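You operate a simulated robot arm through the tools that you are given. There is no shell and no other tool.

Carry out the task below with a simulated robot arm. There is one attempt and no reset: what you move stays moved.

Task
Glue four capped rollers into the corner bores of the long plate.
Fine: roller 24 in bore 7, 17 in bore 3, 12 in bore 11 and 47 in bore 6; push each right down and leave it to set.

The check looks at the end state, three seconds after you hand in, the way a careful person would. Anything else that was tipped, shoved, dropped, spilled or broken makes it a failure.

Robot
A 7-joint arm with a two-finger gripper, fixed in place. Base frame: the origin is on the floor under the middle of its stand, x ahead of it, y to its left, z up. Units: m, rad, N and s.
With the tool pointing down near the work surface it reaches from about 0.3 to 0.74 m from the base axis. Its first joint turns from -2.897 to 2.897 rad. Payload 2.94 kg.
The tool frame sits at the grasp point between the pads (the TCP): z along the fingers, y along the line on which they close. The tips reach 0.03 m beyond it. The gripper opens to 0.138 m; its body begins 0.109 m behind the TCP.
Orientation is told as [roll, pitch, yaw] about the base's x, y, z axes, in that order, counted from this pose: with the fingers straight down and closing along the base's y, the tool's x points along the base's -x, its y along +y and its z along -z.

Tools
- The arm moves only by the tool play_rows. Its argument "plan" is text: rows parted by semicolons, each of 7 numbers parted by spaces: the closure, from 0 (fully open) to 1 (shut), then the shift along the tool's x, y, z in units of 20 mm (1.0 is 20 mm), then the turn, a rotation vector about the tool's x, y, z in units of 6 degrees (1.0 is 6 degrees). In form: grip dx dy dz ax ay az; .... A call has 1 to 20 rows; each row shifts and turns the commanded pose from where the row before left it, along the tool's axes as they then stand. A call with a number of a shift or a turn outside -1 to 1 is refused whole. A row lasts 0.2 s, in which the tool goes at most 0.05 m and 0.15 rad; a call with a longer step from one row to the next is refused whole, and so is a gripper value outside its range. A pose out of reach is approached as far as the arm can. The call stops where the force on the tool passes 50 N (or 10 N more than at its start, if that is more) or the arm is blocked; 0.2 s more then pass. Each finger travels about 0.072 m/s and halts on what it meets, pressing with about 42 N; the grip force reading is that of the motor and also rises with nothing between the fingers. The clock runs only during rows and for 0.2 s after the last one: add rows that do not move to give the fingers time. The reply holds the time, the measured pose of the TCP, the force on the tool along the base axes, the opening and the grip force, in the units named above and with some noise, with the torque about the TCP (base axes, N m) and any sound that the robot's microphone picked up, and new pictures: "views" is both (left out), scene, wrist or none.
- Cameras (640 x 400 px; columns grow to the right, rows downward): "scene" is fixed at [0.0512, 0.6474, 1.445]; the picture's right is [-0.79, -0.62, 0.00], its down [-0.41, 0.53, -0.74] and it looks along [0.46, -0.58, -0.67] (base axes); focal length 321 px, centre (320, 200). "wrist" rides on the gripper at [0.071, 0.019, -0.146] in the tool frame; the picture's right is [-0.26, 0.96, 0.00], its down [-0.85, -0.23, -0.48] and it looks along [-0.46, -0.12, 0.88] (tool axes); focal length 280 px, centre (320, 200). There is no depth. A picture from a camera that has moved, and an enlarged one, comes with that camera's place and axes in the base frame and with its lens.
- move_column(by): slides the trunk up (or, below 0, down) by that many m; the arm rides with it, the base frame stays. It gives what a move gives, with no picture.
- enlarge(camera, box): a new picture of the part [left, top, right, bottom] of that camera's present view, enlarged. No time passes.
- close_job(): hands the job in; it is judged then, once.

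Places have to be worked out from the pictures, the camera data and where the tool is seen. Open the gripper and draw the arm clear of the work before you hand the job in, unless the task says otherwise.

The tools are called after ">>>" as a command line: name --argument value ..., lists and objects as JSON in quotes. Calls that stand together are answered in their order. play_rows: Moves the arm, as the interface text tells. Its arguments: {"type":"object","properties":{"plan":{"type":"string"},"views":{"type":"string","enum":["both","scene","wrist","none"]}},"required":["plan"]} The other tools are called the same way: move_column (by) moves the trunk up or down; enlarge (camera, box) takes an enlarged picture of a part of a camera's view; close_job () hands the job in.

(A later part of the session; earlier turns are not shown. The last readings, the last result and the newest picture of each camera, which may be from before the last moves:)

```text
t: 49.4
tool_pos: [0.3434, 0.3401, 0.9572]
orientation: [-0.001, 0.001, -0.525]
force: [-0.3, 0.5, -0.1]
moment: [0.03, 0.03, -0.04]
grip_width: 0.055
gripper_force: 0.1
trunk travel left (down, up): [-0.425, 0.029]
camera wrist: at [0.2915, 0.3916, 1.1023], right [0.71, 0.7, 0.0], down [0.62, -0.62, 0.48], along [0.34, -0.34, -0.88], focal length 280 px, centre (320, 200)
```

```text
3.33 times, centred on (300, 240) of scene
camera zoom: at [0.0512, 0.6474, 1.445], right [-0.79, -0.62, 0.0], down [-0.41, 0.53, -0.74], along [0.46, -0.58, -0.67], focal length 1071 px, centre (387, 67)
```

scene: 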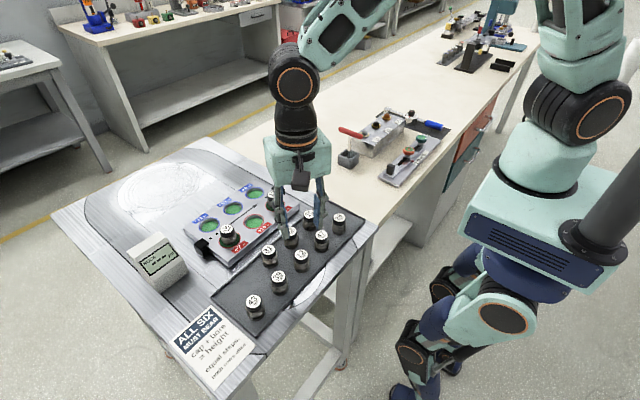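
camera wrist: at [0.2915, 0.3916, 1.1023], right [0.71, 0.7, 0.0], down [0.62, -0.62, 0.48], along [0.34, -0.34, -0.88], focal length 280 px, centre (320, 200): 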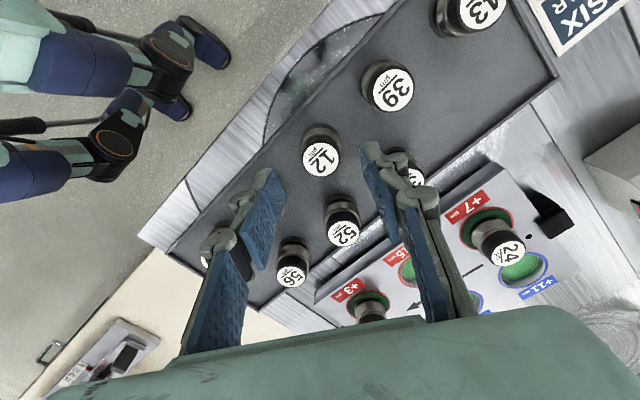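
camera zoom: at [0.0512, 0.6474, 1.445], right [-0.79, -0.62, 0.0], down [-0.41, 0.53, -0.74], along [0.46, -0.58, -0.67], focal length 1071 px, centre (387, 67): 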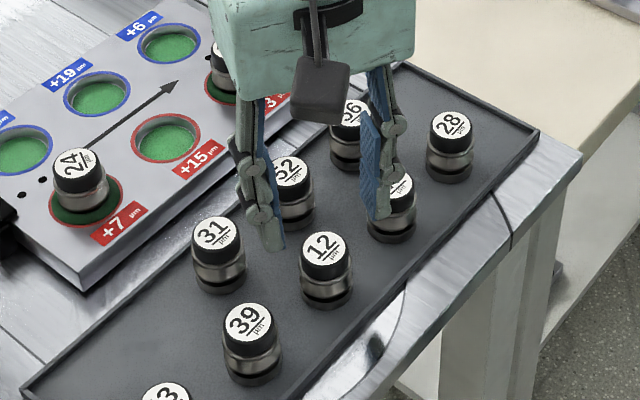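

Roller 12 is centred within 1 mm. To keep the knuckles well away from 39 and 47 I'm narrowing the opening slightly to about 50 mm, then lowering to grip height.

>>> play_rows --plan "0.64 0.03 0.03 0 0 0 0; 0.64 0 0 0.5 0 0 0; 0.64 0 0 0.5 0 0 0; 0.64 0 0 0.5 0 0 0; 0.64 0 0 0.5 0 0 0; 0.64 0 0 0.29 0 0 0; 0.64 0 0 0 0 0 0; 0.64 0 0 0 0 0 0" --views "wrist"

>>> enlarge --camera "wrist" --box '[220, 100, 420, 240]'

>>> enlarge --camera "scene" --box '[250, 180, 350, 300]'

```text
t: 51.2
tool_pos: [0.3453, 0.3393, 0.9102]
orientation: [-0.001, -0.001, -0.524]
force: [-0.1, 0.4, 0.7]
moment: [0.01, 0.01, 0.0]
grip_width: 0.0498
gripper_force: 0.0
trunk travel left (down, up): [-0.425, 0.029]
camera wrist: at [0.2935, 0.3919, 1.0555], right [0.71, 0.7, 0.0], down [0.62, -0.62, 0.48], along [0.34, -0.34, -0.88], focal length 280 px, centre (320, 200)
```

wrist: 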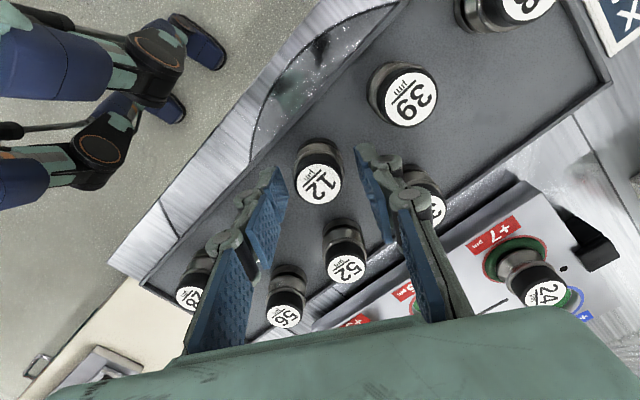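

```text
2.86 times, centred on (320, 170) of wrist
camera zoom: at [0.2935, 0.3919, 1.0555], right [0.71, 0.7, 0.0], down [0.62, -0.62, 0.48], along [0.34, -0.34, -0.88], focal length 801 px, centre (320, 286)
```

zoom: 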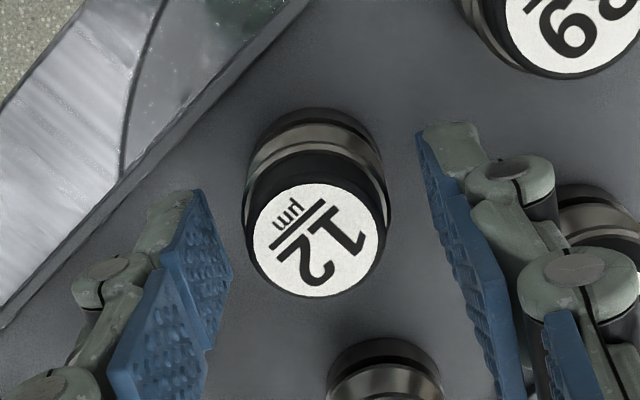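

```text
3.33 times, centred on (300, 240) of scene
camera zoom: at [0.0512, 0.6474, 1.445], right [-0.79, -0.62, 0.0], down [-0.41, 0.53, -0.74], along [0.46, -0.58, -0.67], focal length 1071 px, centre (387, 67)
```

zoom: 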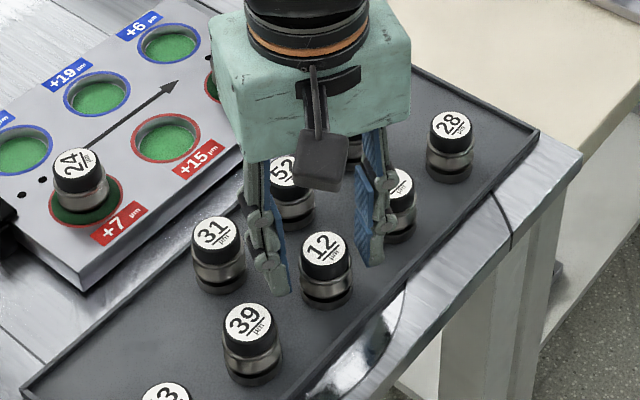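

The fingers are down with no contact. I'm shifting 2.5 mm along the pads to centre them on the roller, then closing and lifting.

>>> play_rows --plan "0.64 0.12 -0.02 0 0 0 0; 0.64 0 0 0 0 0 0; 0.7 0 0 0 0 0 0; 0.76 0 0 0 0 0 0; 1 0 0 0 0 0 0; 1 0 0 0 0 0 0; 1 0 0 0 0 0 0; 1 0 0 -0.3 0 0 0; 1 0 0 -0.7 0 0 0; 1 0 0 -1 0 0 0; 1 0 0 -1 0 0 0; 1 0 0 -1 0 0 0; 1 0 0 -1 0 0 0; 1 0 0 0 0 0 0" --views "both"

>>> enlarge --camera "wrist" --box '[220, 100, 420, 240]'

>>> enlarge --camera "scene" --box '[250, 160, 350, 300]'

```text
t: 54.2
tool_pos: [0.3437, 0.34, 1.0082]
orientation: [-0.001, 0.001, -0.523]
force: [-0.3, 0.2, -1.4]
moment: [0.02, 0.0, 0.0]
grip_width: 0.0337
gripper_force: 41.7
trunk travel left (down, up): [-0.425, 0.029]
camera wrist: at [0.2918, 0.3929, 1.1547], right [0.71, 0.7, 0.0], down [0.62, -0.62, 0.48], along [0.33, -0.34, -0.88], focal length 280 px, centre (320, 200)
```

scene: 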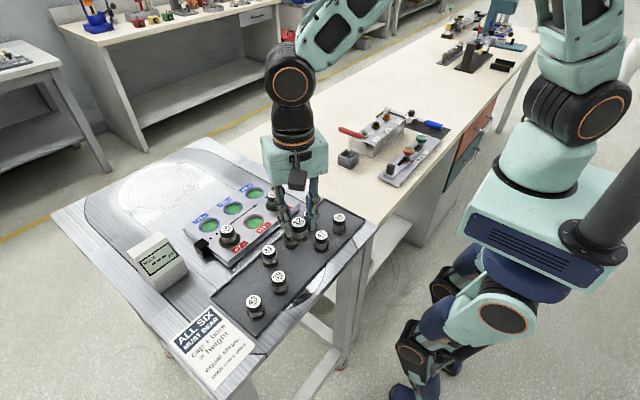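
wrist: 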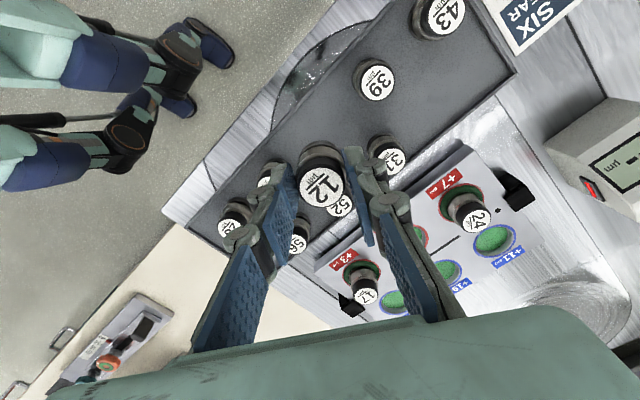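

```text
2.86 times, centred on (320, 170) of wrist
camera zoom: at [0.2918, 0.3929, 1.1547], right [0.71, 0.7, 0.0], down [0.62, -0.62, 0.48], along [0.33, -0.34, -0.88], focal length 801 px, centre (320, 286)
```

zoom: 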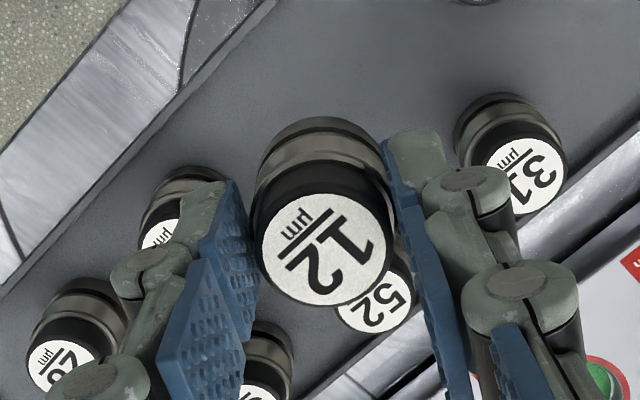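

```text
2.86 times, centred on (300, 230) of scene
camera zoom: at [0.0512, 0.6474, 1.445], right [-0.79, -0.62, 0.0], down [-0.41, 0.53, -0.74], along [0.46, -0.58, -0.67], focal length 918 px, centre (377, 114)
```

zoom: 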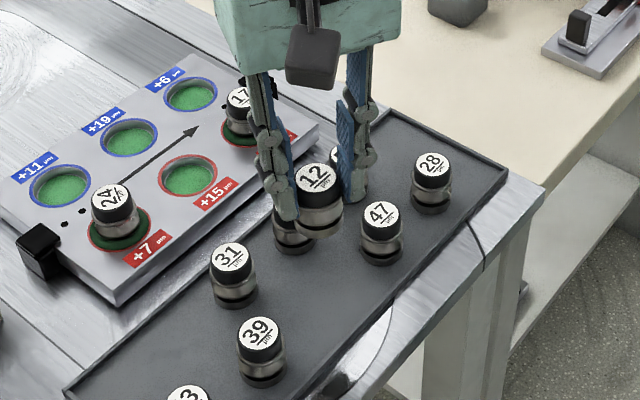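

Roller 12 is held well centred, and the others stand undisturbed. I'm carrying it to bore 11, expected near (0.588, 0.394), passing well above roller 24, and lowering to z ≈ 0.958 to check.

>>> play_rows --plan "1 -0.35 0.32 0 0 0 0; 1 -0.71 0.65 0 0 0 0; 1 -0.71 0.65 0 0 0 0; 1 -0.71 0.65 0 0 0 0; 1 -0.71 0.65 0 0 0 0; 1 -0.71 0.65 0 0 0 0; 1 -0.71 0.65 0 0 0 0; 1 -0.71 0.65 0 0 0 0; 1 -0.71 0.65 0 0 0 0; 1 -0.71 0.65 0 0 0 0; 1 -0.71 0.65 0 0 0 0; 1 -0.71 0.65 0 0 0 0; 1 -0.71 0.65 0 0 0 0; 1 -0.36 0.32 0 0 0 0; 1 0 0 0 0 0 0; 1 0 0 0 0 0 0" --views "both"

>>> enlarge --camera "wrist" --box '[250, 90, 390, 190]'

```text
t: 57.6
tool_pos: [0.5867, 0.3947, 1.0087]
orientation: [-0.001, 0.001, -0.524]
force: [0.2, -0.5, -2.0]
moment: [0.0, 0.03, 0.0]
grip_width: 0.0337
gripper_force: 42.3
trunk travel left (down, up): [-0.425, 0.029]
camera wrist: at [0.5355, 0.4466, 1.1539], right [0.71, 0.7, 0.0], down [0.62, -0.62, 0.48], along [0.33, -0.34, -0.88], focal length 280 px, centre (320, 200)
```

scene: 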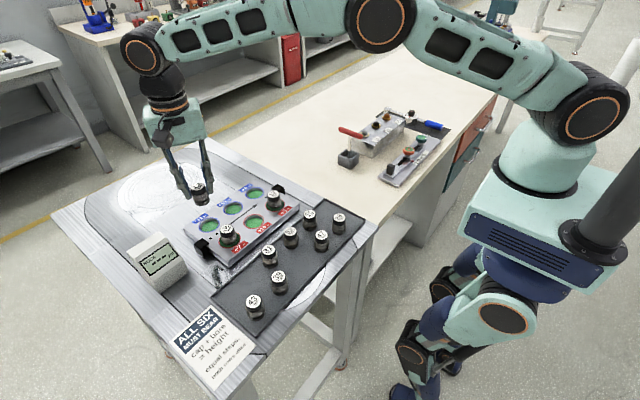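
wrist: 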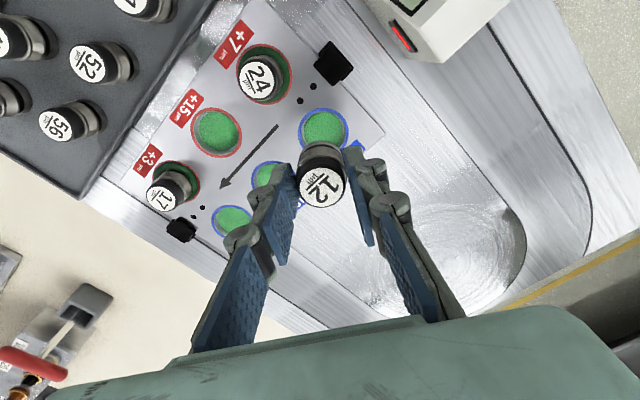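

```text
4.00 times, centred on (320, 140) of wrist
camera zoom: at [0.5355, 0.4466, 1.1539], right [0.71, 0.7, 0.0], down [0.62, -0.62, 0.48], along [0.33, -0.34, -0.88], focal length 1122 px, centre (320, 440)
```

zoom: 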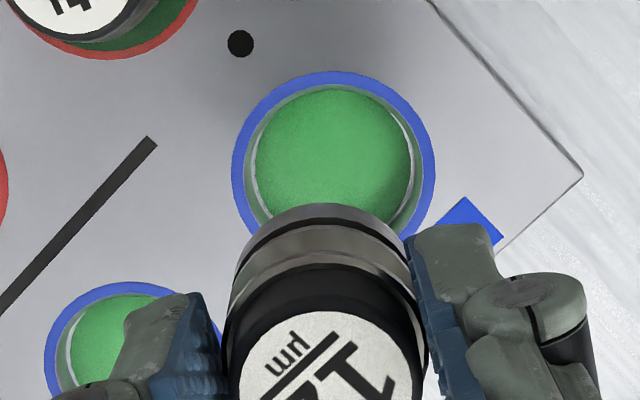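

Bore 11 is about 2.5 mm toward the tool's +y. I'm correcting this and lowering to z ≈ 0.958 for a closer check.

>>> play_rows --plan "1 -0.02 0.125 0 0 0 0; 1 0 0 0.7 0 0 0; 1 0 0 0.7 0 0 0; 1 0 0 0.7 0 0 0; 1 0 0 0.4 0 0 0; 1 0 0 0 0 0 0; 1 0 0 0 0 0 0" --views "both"

>>> enlarge --camera "wrist" --box '[270, 100, 370, 180]'

>>> enlarge --camera "scene" --box '[175, 180, 245, 250]'

```text
t: 59.2
tool_pos: [0.5884, 0.397, 0.9593]
orientation: [-0.001, -0.001, -0.523]
force: [1.1, -0.7, -2.0]
moment: [-0.02, 0.01, 0.04]
grip_width: 0.034
gripper_force: 42.4
trunk travel left (down, up): [-0.425, 0.029]
camera wrist: at [0.5364, 0.4493, 1.1055], right [0.71, 0.7, 0.0], down [0.62, -0.62, 0.48], along [0.33, -0.34, -0.88], focal length 280 px, centre (320, 200)
```

scene: 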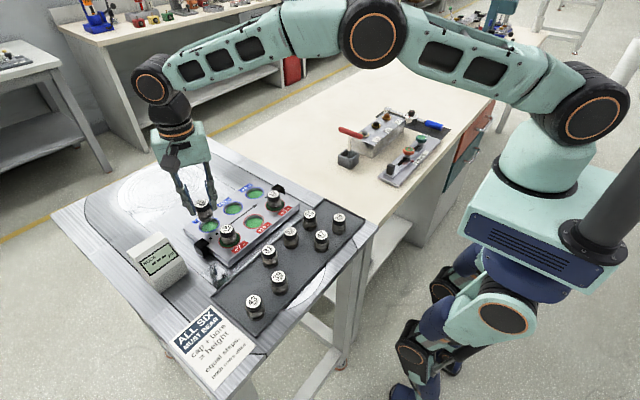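
wrist: 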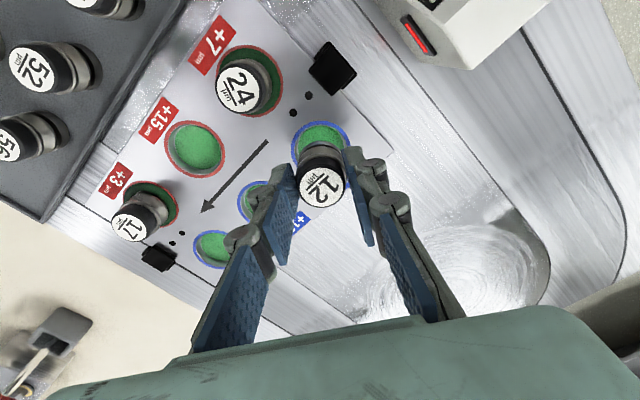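

```text
5.00 times, centred on (320, 140) of wrist
camera zoom: at [0.5364, 0.4493, 1.1055], right [0.71, 0.7, 0.0], down [0.62, -0.62, 0.48], along [0.33, -0.34, -0.88], focal length 1402 px, centre (320, 500)
```

zoom: 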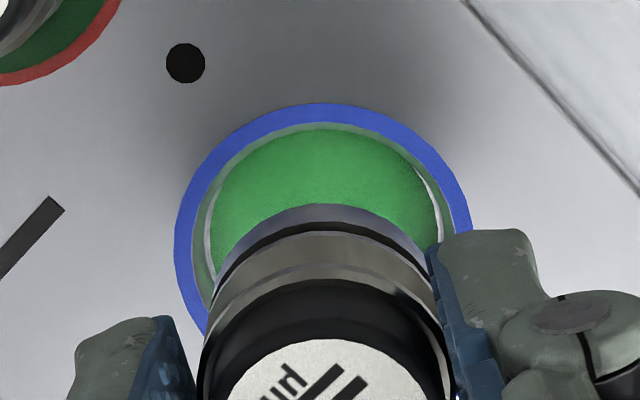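

```text
5.71 times, centred on (210, 215) of scene
camera zoom: at [0.0512, 0.6474, 1.445], right [-0.79, -0.62, 0.0], down [-0.41, 0.53, -0.74], along [0.46, -0.58, -0.67], focal length 1836 px, centre (949, 114)
```

zoom: 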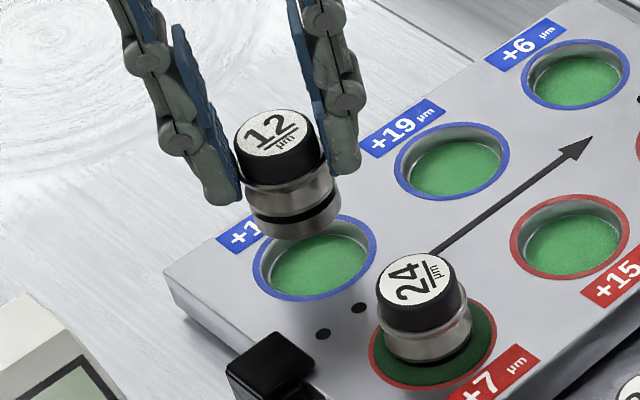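

The wrist view shows the roller within 1 mm of bore 11's centre; the scene view suggests about 2–3 mm short in −x. I'm splitting the difference with a 1 mm shift and lowering to just inside the rim.

>>> play_rows --plan "1 0.045 -0.025 0 0 0 0; 1 0 0 0.4 0 0 0; 1 0 0 0.4 0 0 0; 1 0 0 0.3 0 0 0; 1 0 0 0.2 0 0 0; 1 0 0 0.2 0 0 0; 1 0 0 0 0 0 0; 1 0 0 0 0 0 0" --views "both"

>>> enlarge --camera "wrist" --box '[270, 110, 370, 190]'

>>> enlarge --camera "scene" --box '[175, 180, 245, 250]'

```text
t: 61.0
tool_pos: [0.5865, 0.3973, 0.929]
orientation: [0.0, 0.002, -0.526]
force: [0.2, 0.1, -2.3]
moment: [0.0, 0.01, -0.01]
grip_width: 0.0336
gripper_force: 42.8
trunk travel left (down, up): [-0.425, 0.029]
camera wrist: at [0.5348, 0.4504, 1.0742], right [0.71, 0.7, 0.0], down [0.62, -0.62, 0.48], along [0.33, -0.34, -0.88], focal length 280 px, centre (320, 200)
```

scene: 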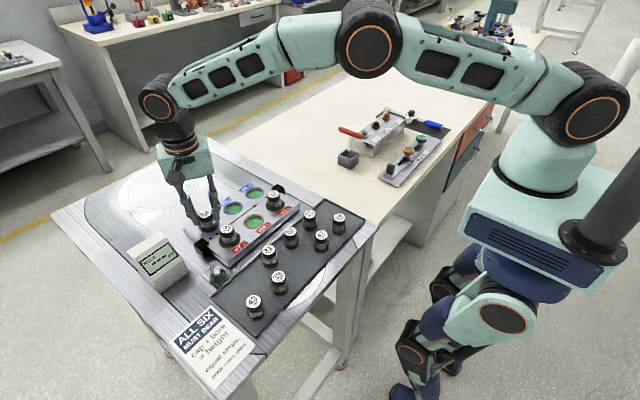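
wrist: 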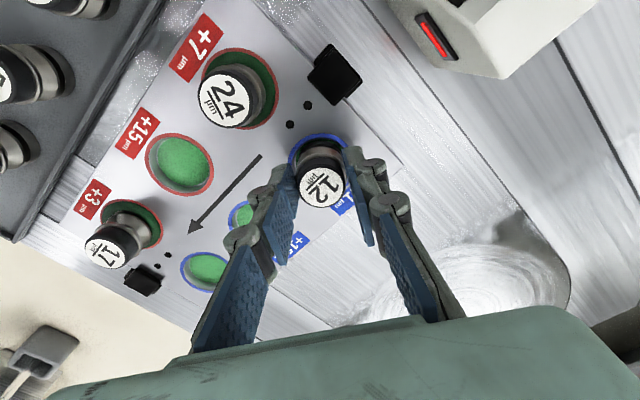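

```text
5.00 times, centred on (320, 150) of wrist
camera zoom: at [0.5348, 0.4504, 1.0742], right [0.71, 0.7, 0.0], down [0.62, -0.62, 0.48], along [0.33, -0.34, -0.88], focal length 1402 px, centre (320, 450)
```

zoom: 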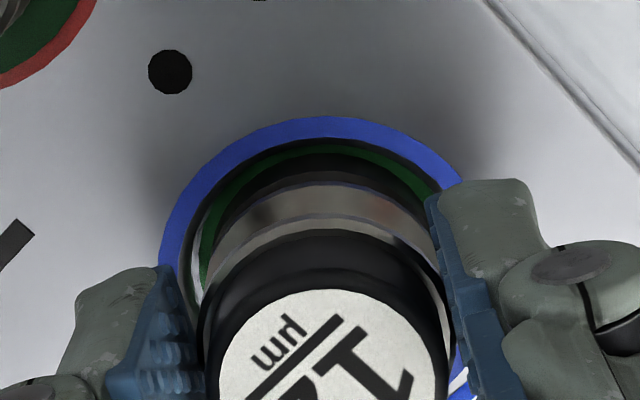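

```text
5.71 times, centred on (210, 215) of scene
camera zoom: at [0.0512, 0.6474, 1.445], right [-0.79, -0.62, 0.0], down [-0.41, 0.53, -0.74], along [0.46, -0.58, -0.67], focal length 1836 px, centre (949, 114)
```

zoom: 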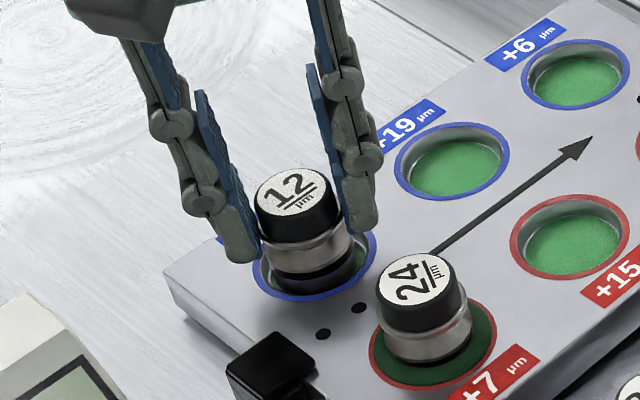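

There is no side or contact force, and the base is inside bore 11's rim. I'm lowering the rest of the way and pressing.

>>> play_rows --plan "1 0 0 0.1 0 0 0; 1 0 0 0.1 0 0 0; 1 0 0 0.1 0 0 0; 1 0 0 0.1 0 0 0; 1 0 0 0.1 0 0 0; 1 0 0 0 0 0 0; 1 0 0 0 0 0 0" --views "none"

```text
t: 62.6
tool_pos: [0.5868, 0.3969, 0.9238]
orientation: [0.009, -0.004, -0.522]
force: [1.0, 2.5, 29.5]
moment: [-0.01, 0.14, -0.07]
grip_width: 0.0338
gripper_force: 41.7
trunk travel left (down, up): [-0.425, 0.029]
```

It stopped at z ≈ 0.924 with about 30 N, as before. I'm pressing slightly harder and holding, to be sure it's fully down.

>>> play_rows --plan "1 0 0 0.08 0 0 0; 1 0 0 0 0 0 0; 1 0 0 0 0 0 0; 1 0 0 0 0 0 0; 1 0 0 0 0 0 0" --views "none"

```text
t: 63.8
tool_pos: [0.5868, 0.3988, 0.9248]
orientation: [0.011, -0.006, -0.526]
force: [1.6, 2.8, 34.2]
moment: [0.09, 0.0, -0.06]
grip_width: 0.0335
gripper_force: 41.0
trunk travel left (down, up): [-0.425, 0.029]
```

The height is unchanged at 34 N, so it's on the bottom. I'm easing off, opening and inspecting.

>>> play_rows --plan "1 0 0 -0.14 0 0 0; 1 0 0 -0.14 0 0 0; 0.72 0 0 0 0 0 0; 0.62 0 0 0 0 0 0; 0.62 0 0 0 0 0 0; 0.62 0 0 0 0 0 0" --views "both"

>>> enlarge --camera "wrist" --box '[270, 110, 370, 190]'

>>> enlarge --camera "scene" --box '[175, 180, 245, 250]'

```text
t: 65.2
tool_pos: [0.5862, 0.3984, 0.9232]
orientation: [0.0, 0.0, -0.523]
force: [-0.8, 0.5, -0.1]
moment: [0.02, -0.04, -0.01]
grip_width: 0.0524
gripper_force: 0.0
trunk travel left (down, up): [-0.425, 0.029]
camera wrist: at [0.5356, 0.4501, 1.0688], right [0.71, 0.7, 0.0], down [0.62, -0.62, 0.48], along [0.33, -0.34, -0.88], focal length 280 px, centre (320, 200)
```

scene: 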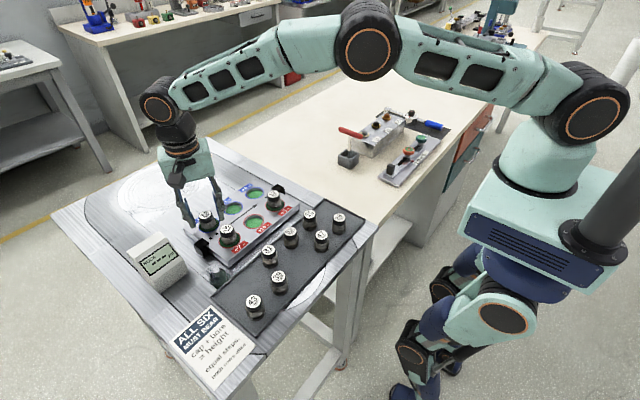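
wrist: 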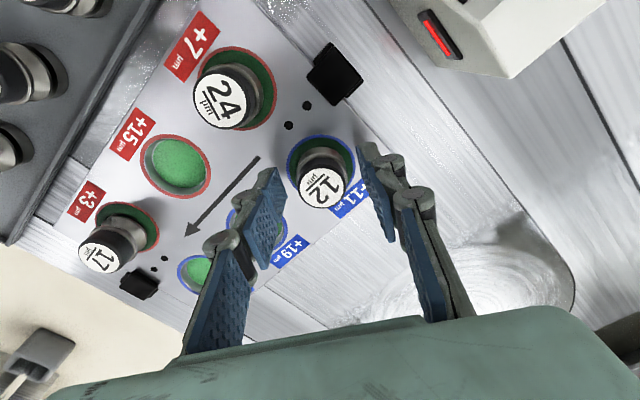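

```text
5.00 times, centred on (320, 150) of wrist
camera zoom: at [0.5356, 0.4501, 1.0688], right [0.71, 0.7, 0.0], down [0.62, -0.62, 0.48], along [0.33, -0.34, -0.88], focal length 1402 px, centre (320, 450)
```

zoom: 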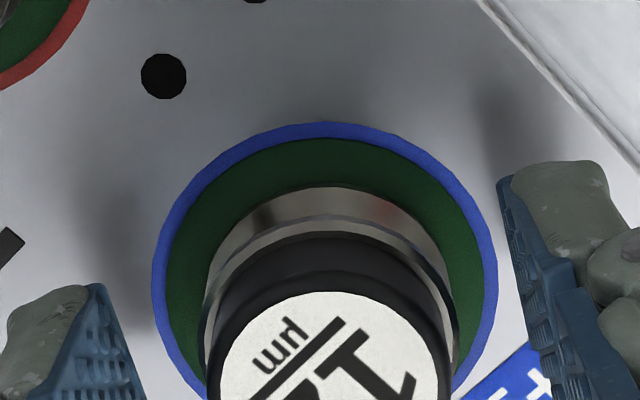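

```text
5.71 times, centred on (210, 215) of scene
camera zoom: at [0.0512, 0.6474, 1.445], right [-0.79, -0.62, 0.0], down [-0.41, 0.53, -0.74], along [0.46, -0.58, -0.67], focal length 1836 px, centre (949, 114)
```

zoom: 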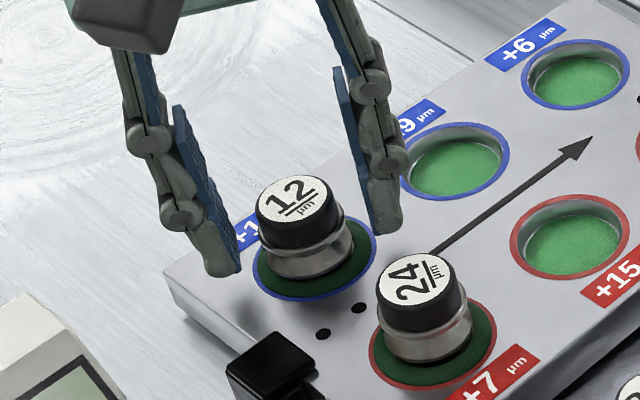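

Roller 12 is upright in bore 11, with glue all round. I'm raising clear and travelling above roller 47, expected near (0.344, 0.268).

>>> play_rows --plan "0.62 0 0 -0.5 0 0 0; 0.62 0 0 -0.8 0 0 0; 0.62 0 0 -1 0 0 0; 0.62 0 0 -1 0 0 0; 0.62 0 0 -0.95 0 0 0; 0.62 0.52 -0.834 0 0 0 0; 0.62 0.52 -0.834 0 0 0 0; 0.62 0.52 -0.834 0 0 0 0; 0.62 0.52 -0.834 0 0 0 0; 0.62 0.52 -0.834 0 0 0 0; 0.62 0.52 -0.834 0 0 0 0; 0.62 0.52 -0.834 0 0 0 0; 0.62 0.52 -0.834 0 0 0 0; 0.62 0.52 -0.834 0 0 0 0; 0.62 0.52 -0.834 0 0 0 0; 0.62 0.52 -0.834 0 0 0 0; 0.62 0.52 -0.834 0 0 0 0; 0.62 0.52 -0.834 0 0 0 0; 0.62 0.52 -0.834 0 0 0 0; 0.62 0 0 0 0 0 0" --views "none"

>>> play_rows --plan "0.62 0 0 0 0 0 -1; 0.62 0 0 0 0 0 -1; 0.62 0 0 0 0 0 -1; 0.62 0 0 0 0 0 -1; 0.62 0 0 0 0 0 -1; 0.62 0 0 0 0 0 -1; 0.62 0 0 0 0 0 -1; 0.62 0 0 0 0 0 -1; 0.62 0 0 0 0 0 -1; 0.62 0 0 0 0 0 -1; 0.62 0 0 0 0 0 0; 0.62 0 0 0 0 0 0" --views "both"

>>> enlarge --camera "wrist" --box '[220, 60, 420, 200]'

```text
t: 69.4
tool_pos: [0.342, 0.2681, 1.0059]
orientation: [0.0, 0.001, -0.523]
force: [-0.2, -0.1, -0.2]
moment: [-0.01, -0.02, -0.01]
grip_width: 0.0523
gripper_force: 0.2
trunk travel left (down, up): [-0.425, 0.029]
```

```text
t: 72.0
tool_pos: [0.3444, 0.2676, 1.0078]
orientation: [-0.001, 0.0, 0.524]
force: [-0.2, -0.8, 0.7]
moment: [0.0, -0.04, 0.01]
grip_width: 0.0523
gripper_force: 0.1
trunk travel left (down, up): [-0.425, 0.029]
camera wrist: at [0.273, 0.2495, 1.1541], right [-0.26, 0.97, 0.0], down [0.85, 0.22, 0.48], along [0.46, 0.12, -0.88], focal length 280 px, centre (320, 200)
```

scene: 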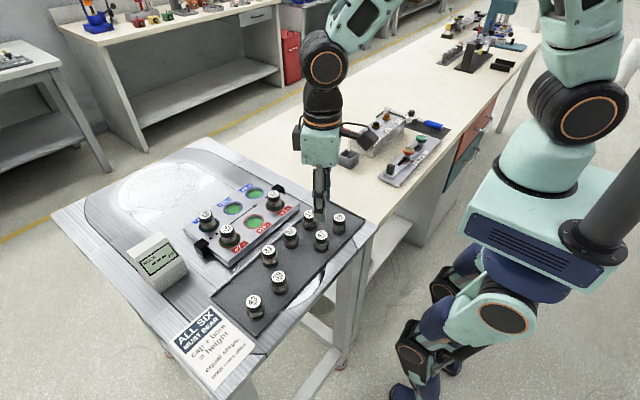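
wrist: 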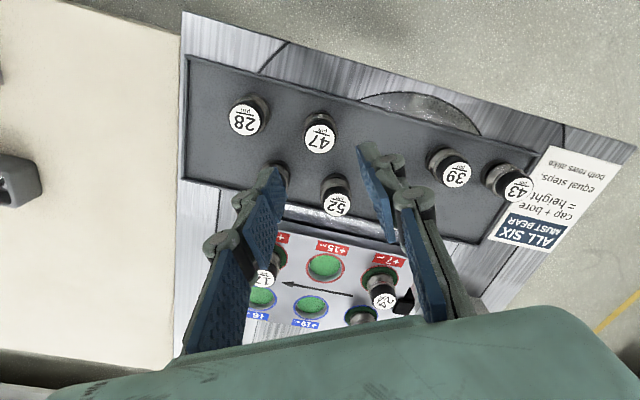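

```text
2.86 times, centred on (320, 130) of wrist
camera zoom: at [0.273, 0.2495, 1.1541], right [-0.26, 0.97, 0.0], down [0.85, 0.22, 0.48], along [0.46, 0.12, -0.88], focal length 801 px, centre (320, 400)
```

zoom: 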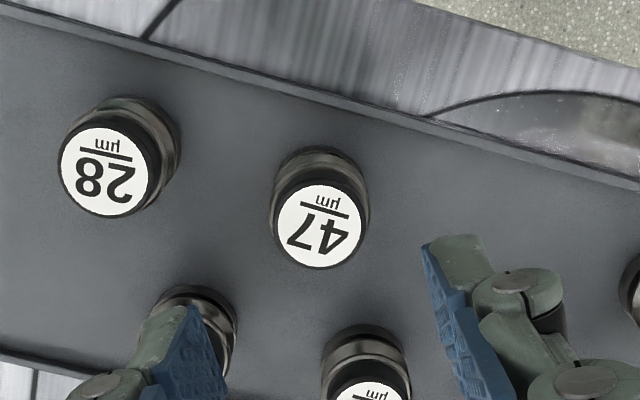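

Roller 47 is within 2 mm of the axis. I'm correcting slightly and lowering to z ≈ 0.955.

>>> play_rows --plan "0.64 0.075 -0.01 0 0 0 0; 0.64 0 0 0.7 0 0 0; 0.64 0 0 0.7 0 0 0; 0.64 0 0 0.7 0 0 0; 0.64 0 0 0.55 0 0 0; 0.64 0 0 0 0 0 0; 0.64 0 0 0 0 0 0" --views "wrist"

>>> enlarge --camera "wrist" --box '[220, 80, 420, 220]'

>>> enlarge --camera "scene" --box '[270, 170, 370, 290]'

```text
t: 73.6
tool_pos: [0.3437, 0.2665, 0.9554]
orientation: [0.003, -0.001, 0.524]
force: [-0.7, 0.1, -0.3]
moment: [0.02, 0.01, 0.01]
grip_width: 0.0498
gripper_force: 0.0
trunk travel left (down, up): [-0.425, 0.029]
camera wrist: at [0.2728, 0.2488, 1.1006], right [-0.25, 0.97, 0.0], down [0.85, 0.22, 0.48], along [0.46, 0.12, -0.88], focal length 280 px, centre (320, 200)
```

wrist: 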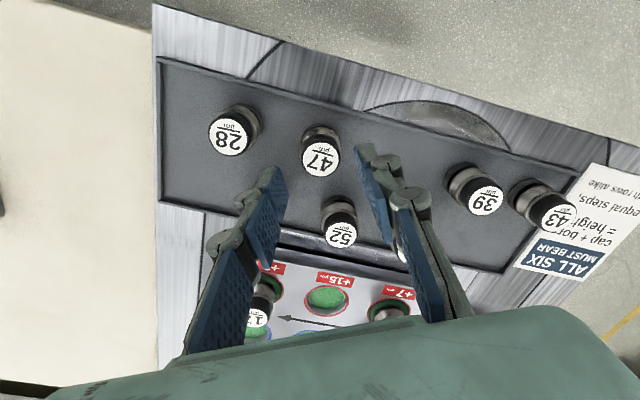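

```text
2.86 times, centred on (320, 150) of wrist
camera zoom: at [0.2728, 0.2488, 1.1006], right [-0.25, 0.97, 0.0], down [0.85, 0.22, 0.48], along [0.46, 0.12, -0.88], focal length 801 px, centre (320, 343)
```

zoom: 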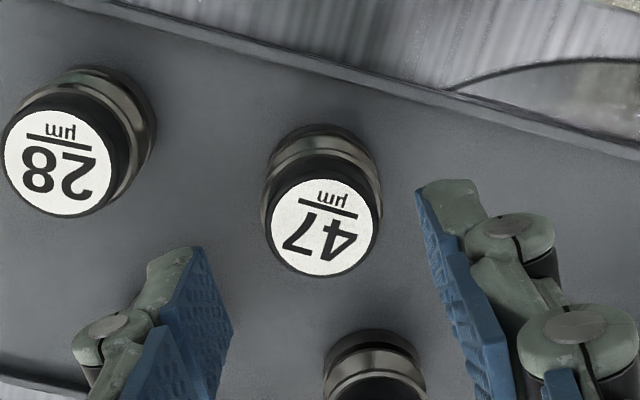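

```text
3.33 times, centred on (320, 230) of scene
camera zoom: at [0.0512, 0.6474, 1.445], right [-0.79, -0.62, 0.0], down [-0.41, 0.53, -0.74], along [0.46, -0.58, -0.67], focal length 1071 px, centre (320, 100)
```

zoom: 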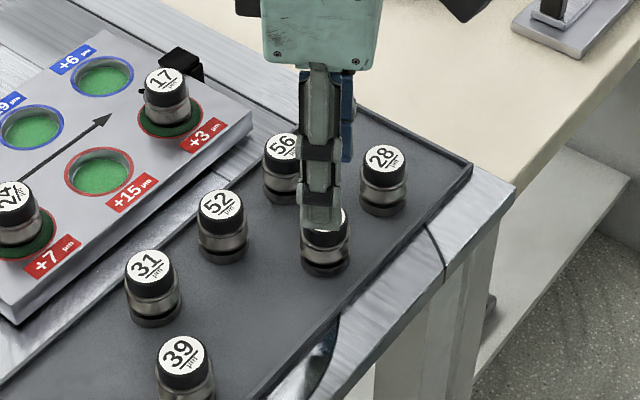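

Aligned within 1.5 mm, with space on both sides now that 12 is gone. I'm nudging and lowering to grip height.

>>> play_rows --plan "0.64 0.075 0.01 0 0 0 0; 0.64 0 0 0.5 0 0 0; 0.64 0 0 0.5 0 0 0; 0.64 0 0 0.5 0 0 0; 0.64 0 0 0.5 0 0 0; 0.64 0 0 0.2 0 0 0; 0.64 0 0 0 0 0 0; 0.64 0 0 0 0 0 0" --views "wrist"

>>> enlarge --camera "wrist" --box '[220, 100, 420, 240]'

```text
t: 75.4
tool_pos: [0.3408, 0.2654, 0.9108]
orientation: [0.002, 0.0, 0.525]
force: [0.1, 0.1, -0.1]
moment: [-0.01, 0.03, -0.02]
grip_width: 0.0497
gripper_force: 0.0
trunk travel left (down, up): [-0.425, 0.029]
camera wrist: at [0.27, 0.248, 1.0561], right [-0.25, 0.97, 0.0], down [0.85, 0.22, 0.48], along [0.46, 0.12, -0.88], focal length 280 px, centre (320, 200)
```

wrist: 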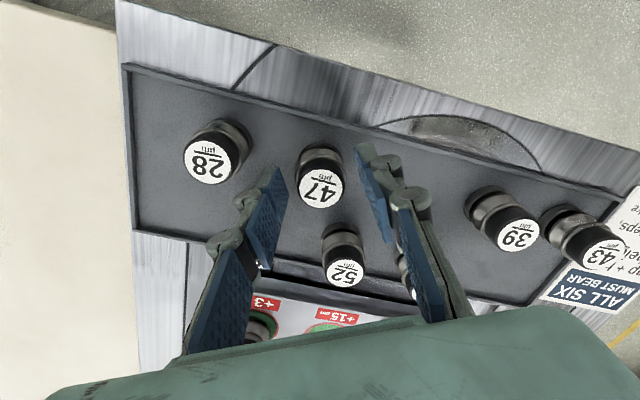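

```text
2.86 times, centred on (320, 170) of wrist
camera zoom: at [0.27, 0.248, 1.0561], right [-0.25, 0.97, 0.0], down [0.85, 0.22, 0.48], along [0.46, 0.12, -0.88], focal length 801 px, centre (320, 286)
```

zoom: 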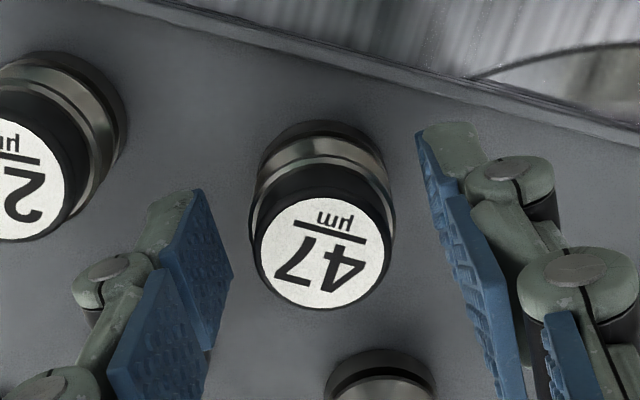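

Roller 47 is centred between the pads. I'm closing and lifting it.

>>> play_rows --plan "0.7 0 0 0 0 0 0; 0.76 0 0 0 0 0 0; 1 0 0 0 0 0 0; 1 0 0 0 0 0 0; 1 0 0 0 0 0 0; 1 0 0 -0.3 0 0 0; 1 0 0 -0.7 0 0 0; 1 0 0 -1 0 0 0; 1 0 0 -1 0 0 0; 1 0 0 -1 0 0 0; 1 0 0 -0.9 0 0 0; 1 0 0 0 0 0 0" --views "both"

>>> enlarge --camera "wrist" --box '[220, 100, 420, 240]'

>>> enlarge --camera "scene" --box '[240, 160, 370, 310]'

```text
t: 78.0
tool_pos: [0.3433, 0.2639, 1.0078]
orientation: [0.0, 0.001, 0.525]
force: [-0.5, 0.5, -1.8]
moment: [0.02, 0.04, 0.02]
grip_width: 0.0337
gripper_force: 42.0
trunk travel left (down, up): [-0.425, 0.029]
camera wrist: at [0.2718, 0.2463, 1.1549], right [-0.26, 0.97, 0.0], down [0.85, 0.22, 0.48], along [0.46, 0.12, -0.88], focal length 280 px, centre (320, 200)
```

scene: 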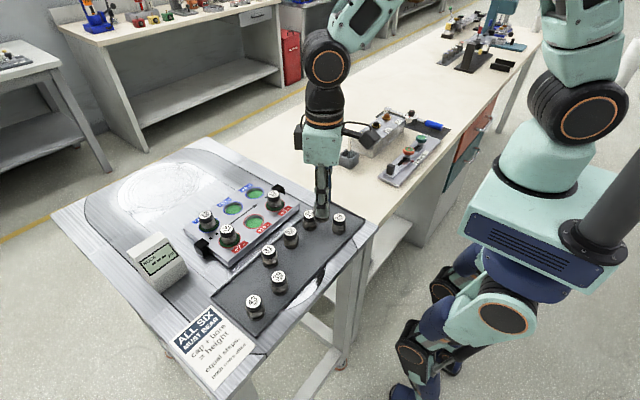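
wrist: 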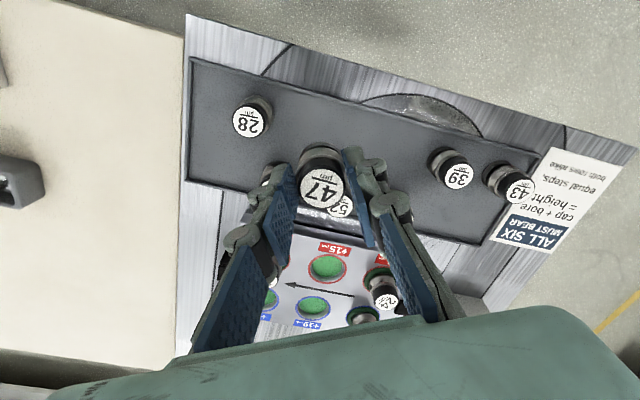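

```text
2.86 times, centred on (320, 170) of wrist
camera zoom: at [0.2718, 0.2463, 1.1549], right [-0.26, 0.97, 0.0], down [0.85, 0.22, 0.48], along [0.46, 0.12, -0.88], focal length 801 px, centre (320, 286)
```

zoom: 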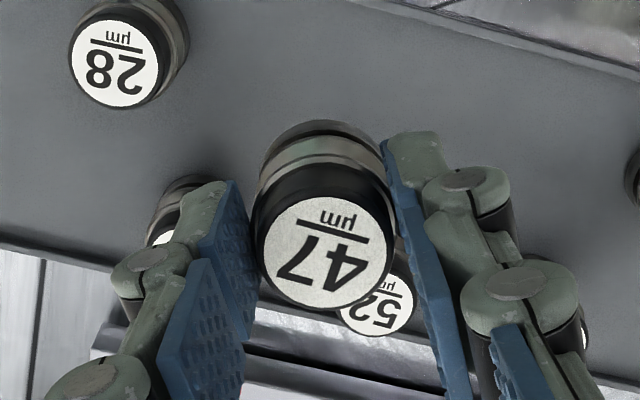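

```text
2.67 times, centred on (305, 235) of scene
camera zoom: at [0.0512, 0.6474, 1.445], right [-0.79, -0.62, 0.0], down [-0.41, 0.53, -0.74], along [0.46, -0.58, -0.67], focal length 857 px, centre (360, 107)
```

zoom: 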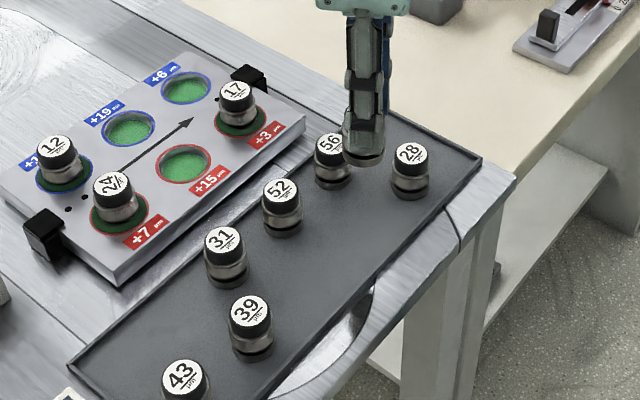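

Roller 47 is held straight. I'm carrying it, high above roller 17, to bore 6 near (0.589, 0.2455).

>>> play_rows --plan "1 -0.39 -0.27 0 0 0 0; 1 -0.78 -0.537 0 0 0 0; 1 -0.78 -0.537 0 0 0 0; 1 -0.78 -0.537 0 0 0 0; 1 -0.78 -0.537 0 0 0 0; 1 -0.78 -0.537 0 0 0 0; 1 -0.78 -0.537 0 0 0 0; 1 -0.78 -0.537 0 0 0 0; 1 -0.78 -0.537 0 0 0 0; 1 -0.78 -0.537 0 0 0 0; 1 -0.78 -0.537 0 0 0 0; 1 -0.78 -0.537 0 0 0 0; 1 -0.78 -0.537 0 0 0 0; 1 -0.4 -0.27 0 0 0 0; 1 0 0 0 0 0 0; 1 0 0 0 0 0 0" --views "both"

>>> enlarge --camera "wrist" --box '[250, 90, 390, 190]'

```text
t: 81.4
tool_pos: [0.5868, 0.2466, 1.0072]
orientation: [-0.001, 0.0, 0.523]
force: [0.4, -0.2, -2.1]
moment: [0.0, 0.02, 0.0]
grip_width: 0.0336
gripper_force: 41.9
trunk travel left (down, up): [-0.425, 0.029]
camera wrist: at [0.5161, 0.2278, 1.1539], right [-0.25, 0.97, 0.0], down [0.85, 0.22, 0.48], along [0.46, 0.12, -0.88], focal length 280 px, centre (320, 200)
```

scene: 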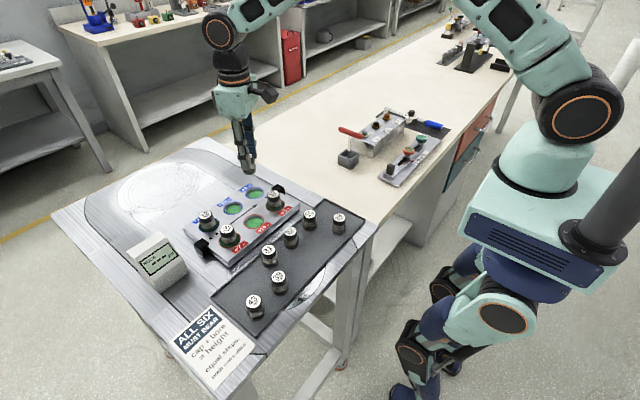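
wrist: 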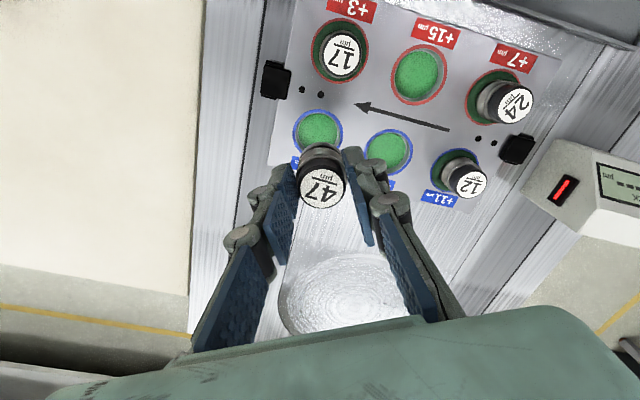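

```text
4.00 times, centred on (320, 140) of wrist
camera zoom: at [0.5161, 0.2278, 1.1539], right [-0.25, 0.97, 0.0], down [0.85, 0.22, 0.48], along [0.46, 0.12, -0.88], focal length 1122 px, centre (320, 440)
```

zoom: 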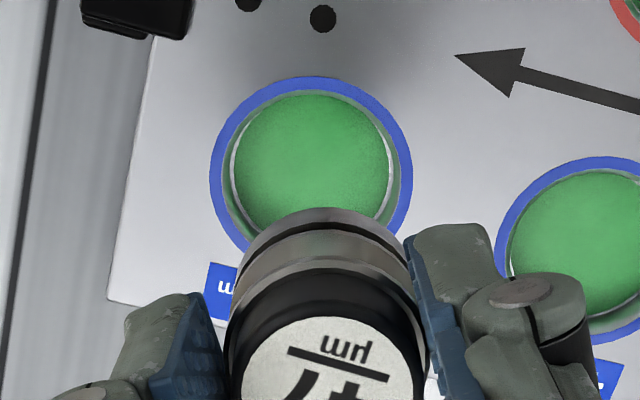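

Bore 6 is about 3.3 mm toward the tool's −y. I'm correcting this and lowering to z ≈ 0.958.

>>> play_rows --plan "1 0.01 -0.165 0 0 0 0; 1 0 0 0.7 0 0 0; 1 0 0 0.7 0 0 0; 1 0 0 0.7 0 0 0; 1 0 0 0.35 0 0 0; 1 0 0 0 0 0 0; 1 0 0 0 0 0 0" --views "both"

>>> enlarge --camera "wrist" --box '[270, 100, 370, 180]'

>>> enlarge --camera "scene" --box '[225, 155, 295, 225]'

```text
t: 83.0
tool_pos: [0.5878, 0.2439, 0.9595]
orientation: [-0.001, 0.0, 0.525]
force: [-1.0, 0.0, -2.6]
moment: [-0.05, 0.0, -0.01]
grip_width: 0.0335
gripper_force: 41.4
trunk travel left (down, up): [-0.425, 0.029]
camera wrist: at [0.5172, 0.2254, 1.1057], right [-0.26, 0.97, 0.0], down [0.85, 0.22, 0.48], along [0.46, 0.12, -0.88], focal length 280 px, centre (320, 200)
```

scene: 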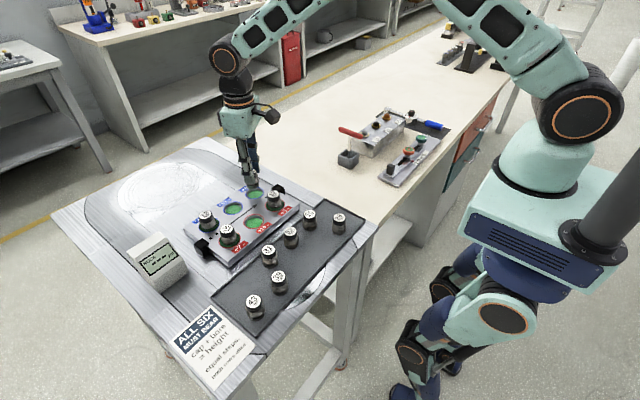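
wrist: 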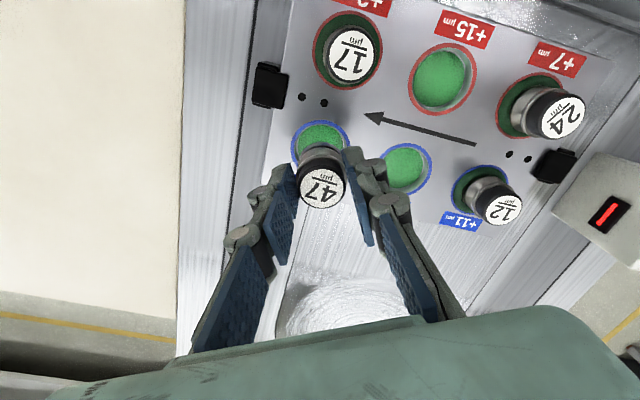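

```text
5.00 times, centred on (320, 140) of wrist
camera zoom: at [0.5172, 0.2254, 1.1057], right [-0.26, 0.97, 0.0], down [0.85, 0.22, 0.48], along [0.46, 0.12, -0.88], focal length 1402 px, centre (320, 500)
```

zoom: 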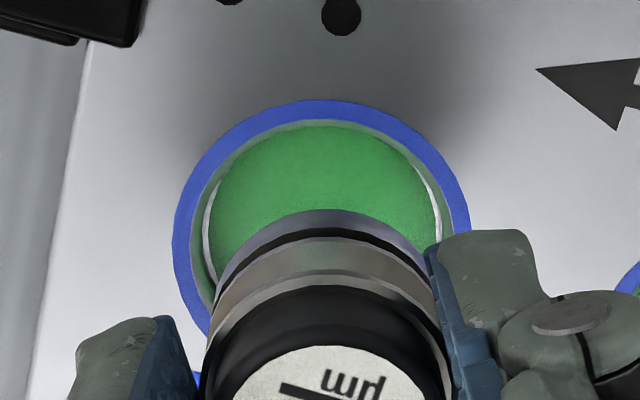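

```text
5.71 times, centred on (260, 190) of scene
camera zoom: at [0.0512, 0.6474, 1.445], right [-0.79, -0.62, 0.0], down [-0.41, 0.53, -0.74], along [0.46, -0.58, -0.67], focal length 1836 px, centre (663, 257)
```

zoom: 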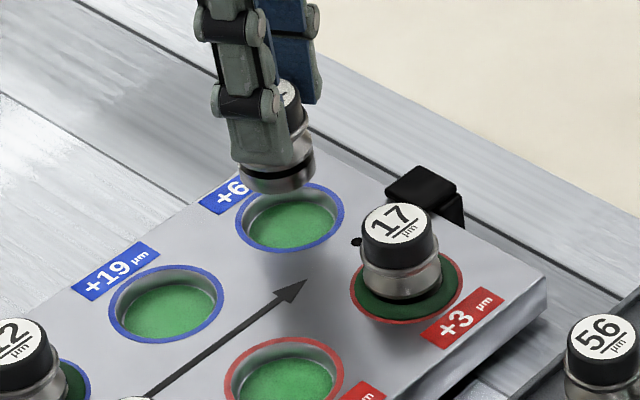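

The wrist view has roller 47 centred over bore 6 to within 1 mm. I'm lowering to just inside the rim.

>>> play_rows --plan "1 0 -0.025 0 0 0 0; 1 0 0 0.4 0 0 0; 1 0 0 0.4 0 0 0; 1 0 0 0.3 0 0 0; 1 0 0 0.2 0 0 0; 1 0 0 0.2 0 0 0; 1 0 0 0 0 0 0; 1 0 0 0 0 0 0" --views "both"

>>> enlarge --camera "wrist" --box '[270, 110, 370, 190]'

>>> enlarge --camera "scene" --box '[225, 155, 295, 225]'

```text
t: 84.8
tool_pos: [0.5885, 0.2445, 0.9287]
orientation: [0.001, 0.0, 0.523]
force: [-0.2, -0.1, -0.5]
moment: [0.01, 0.02, -0.01]
grip_width: 0.0336
gripper_force: 42.3
trunk travel left (down, up): [-0.425, 0.029]
camera wrist: at [0.5169, 0.226, 1.0751], right [-0.25, 0.97, 0.0], down [0.85, 0.22, 0.48], along [0.46, 0.12, -0.88], focal length 280 px, centre (320, 200)
```

scene: 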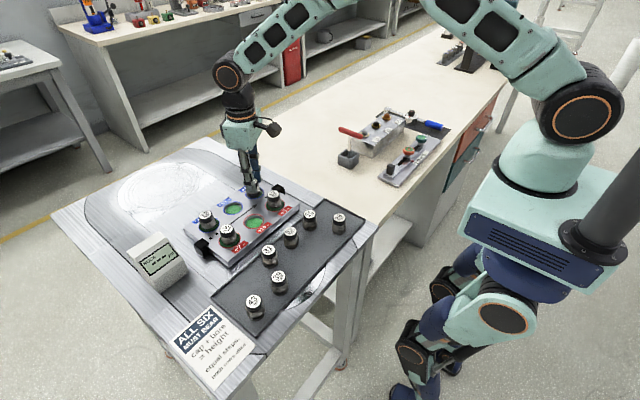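
wrist: 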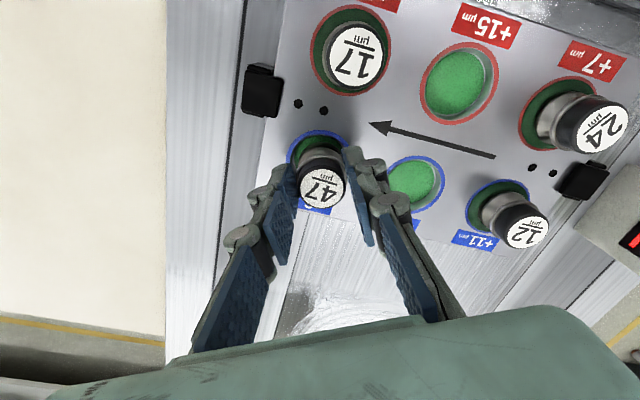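

```text
5.00 times, centred on (320, 150) of wrist
camera zoom: at [0.5169, 0.226, 1.0751], right [-0.25, 0.97, 0.0], down [0.85, 0.22, 0.48], along [0.46, 0.12, -0.88], focal length 1402 px, centre (320, 450)
```

zoom: 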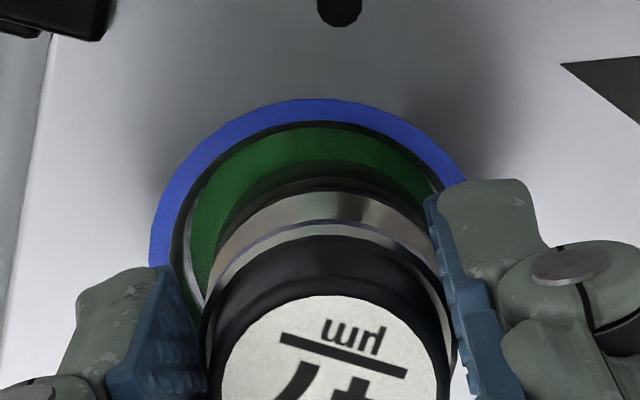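

```text
5.71 times, centred on (260, 190) of scene
camera zoom: at [0.0512, 0.6474, 1.445], right [-0.79, -0.62, 0.0], down [-0.41, 0.53, -0.74], along [0.46, -0.58, -0.67], focal length 1836 px, centre (663, 257)
```

zoom: 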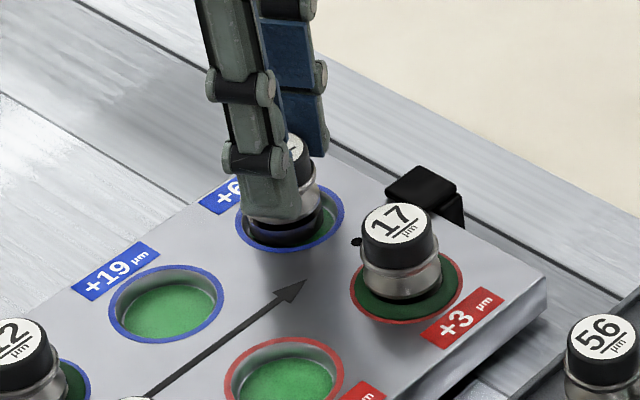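

It's inside the rim with no contact force. I'm nudging 1 mm in −y to even the gap, then lowering into the glue and pressing.

>>> play_rows --plan "1 0.02 -0.045 0 0 0 0; 1 0 0 0.1 0 0 0; 1 0 0 0.1 0 0 0; 1 0 0 0.1 0 0 0; 1 0 0 0.1 0 0 0; 1 0 0 0.1 0 0 0; 1 0 0 0 0 0 0; 1 0 0 0 0 0 0" --views "none"

```text
t: 86.6
tool_pos: [0.5881, 0.2436, 0.9246]
orientation: [-0.002, -0.009, 0.525]
force: [0.3, 1.8, 32.3]
moment: [-0.11, 0.24, 0.15]
grip_width: 0.0337
gripper_force: 41.4
trunk travel left (down, up): [-0.425, 0.029]
```

It stopped at z ≈ 0.925 with 32 N, the same as the others. I'm pressing a little harder and holding to confirm, as before.

>>> play_rows --plan "1 0 0 0.06 0 0 0; 1 0 0 0 0 0 0; 1 0 0 0 0 0 0; 1 0 0 0 0 0 0; 1 0 0 0 0 0 0" --views "none"

```text
t: 87.8
tool_pos: [0.5869, 0.2421, 0.9246]
orientation: [-0.003, -0.01, 0.526]
force: [0.2, 4.3, 35.6]
moment: [0.06, 0.15, 0.19]
grip_width: 0.0337
gripper_force: 41.3
trunk travel left (down, up): [-0.425, 0.029]
```

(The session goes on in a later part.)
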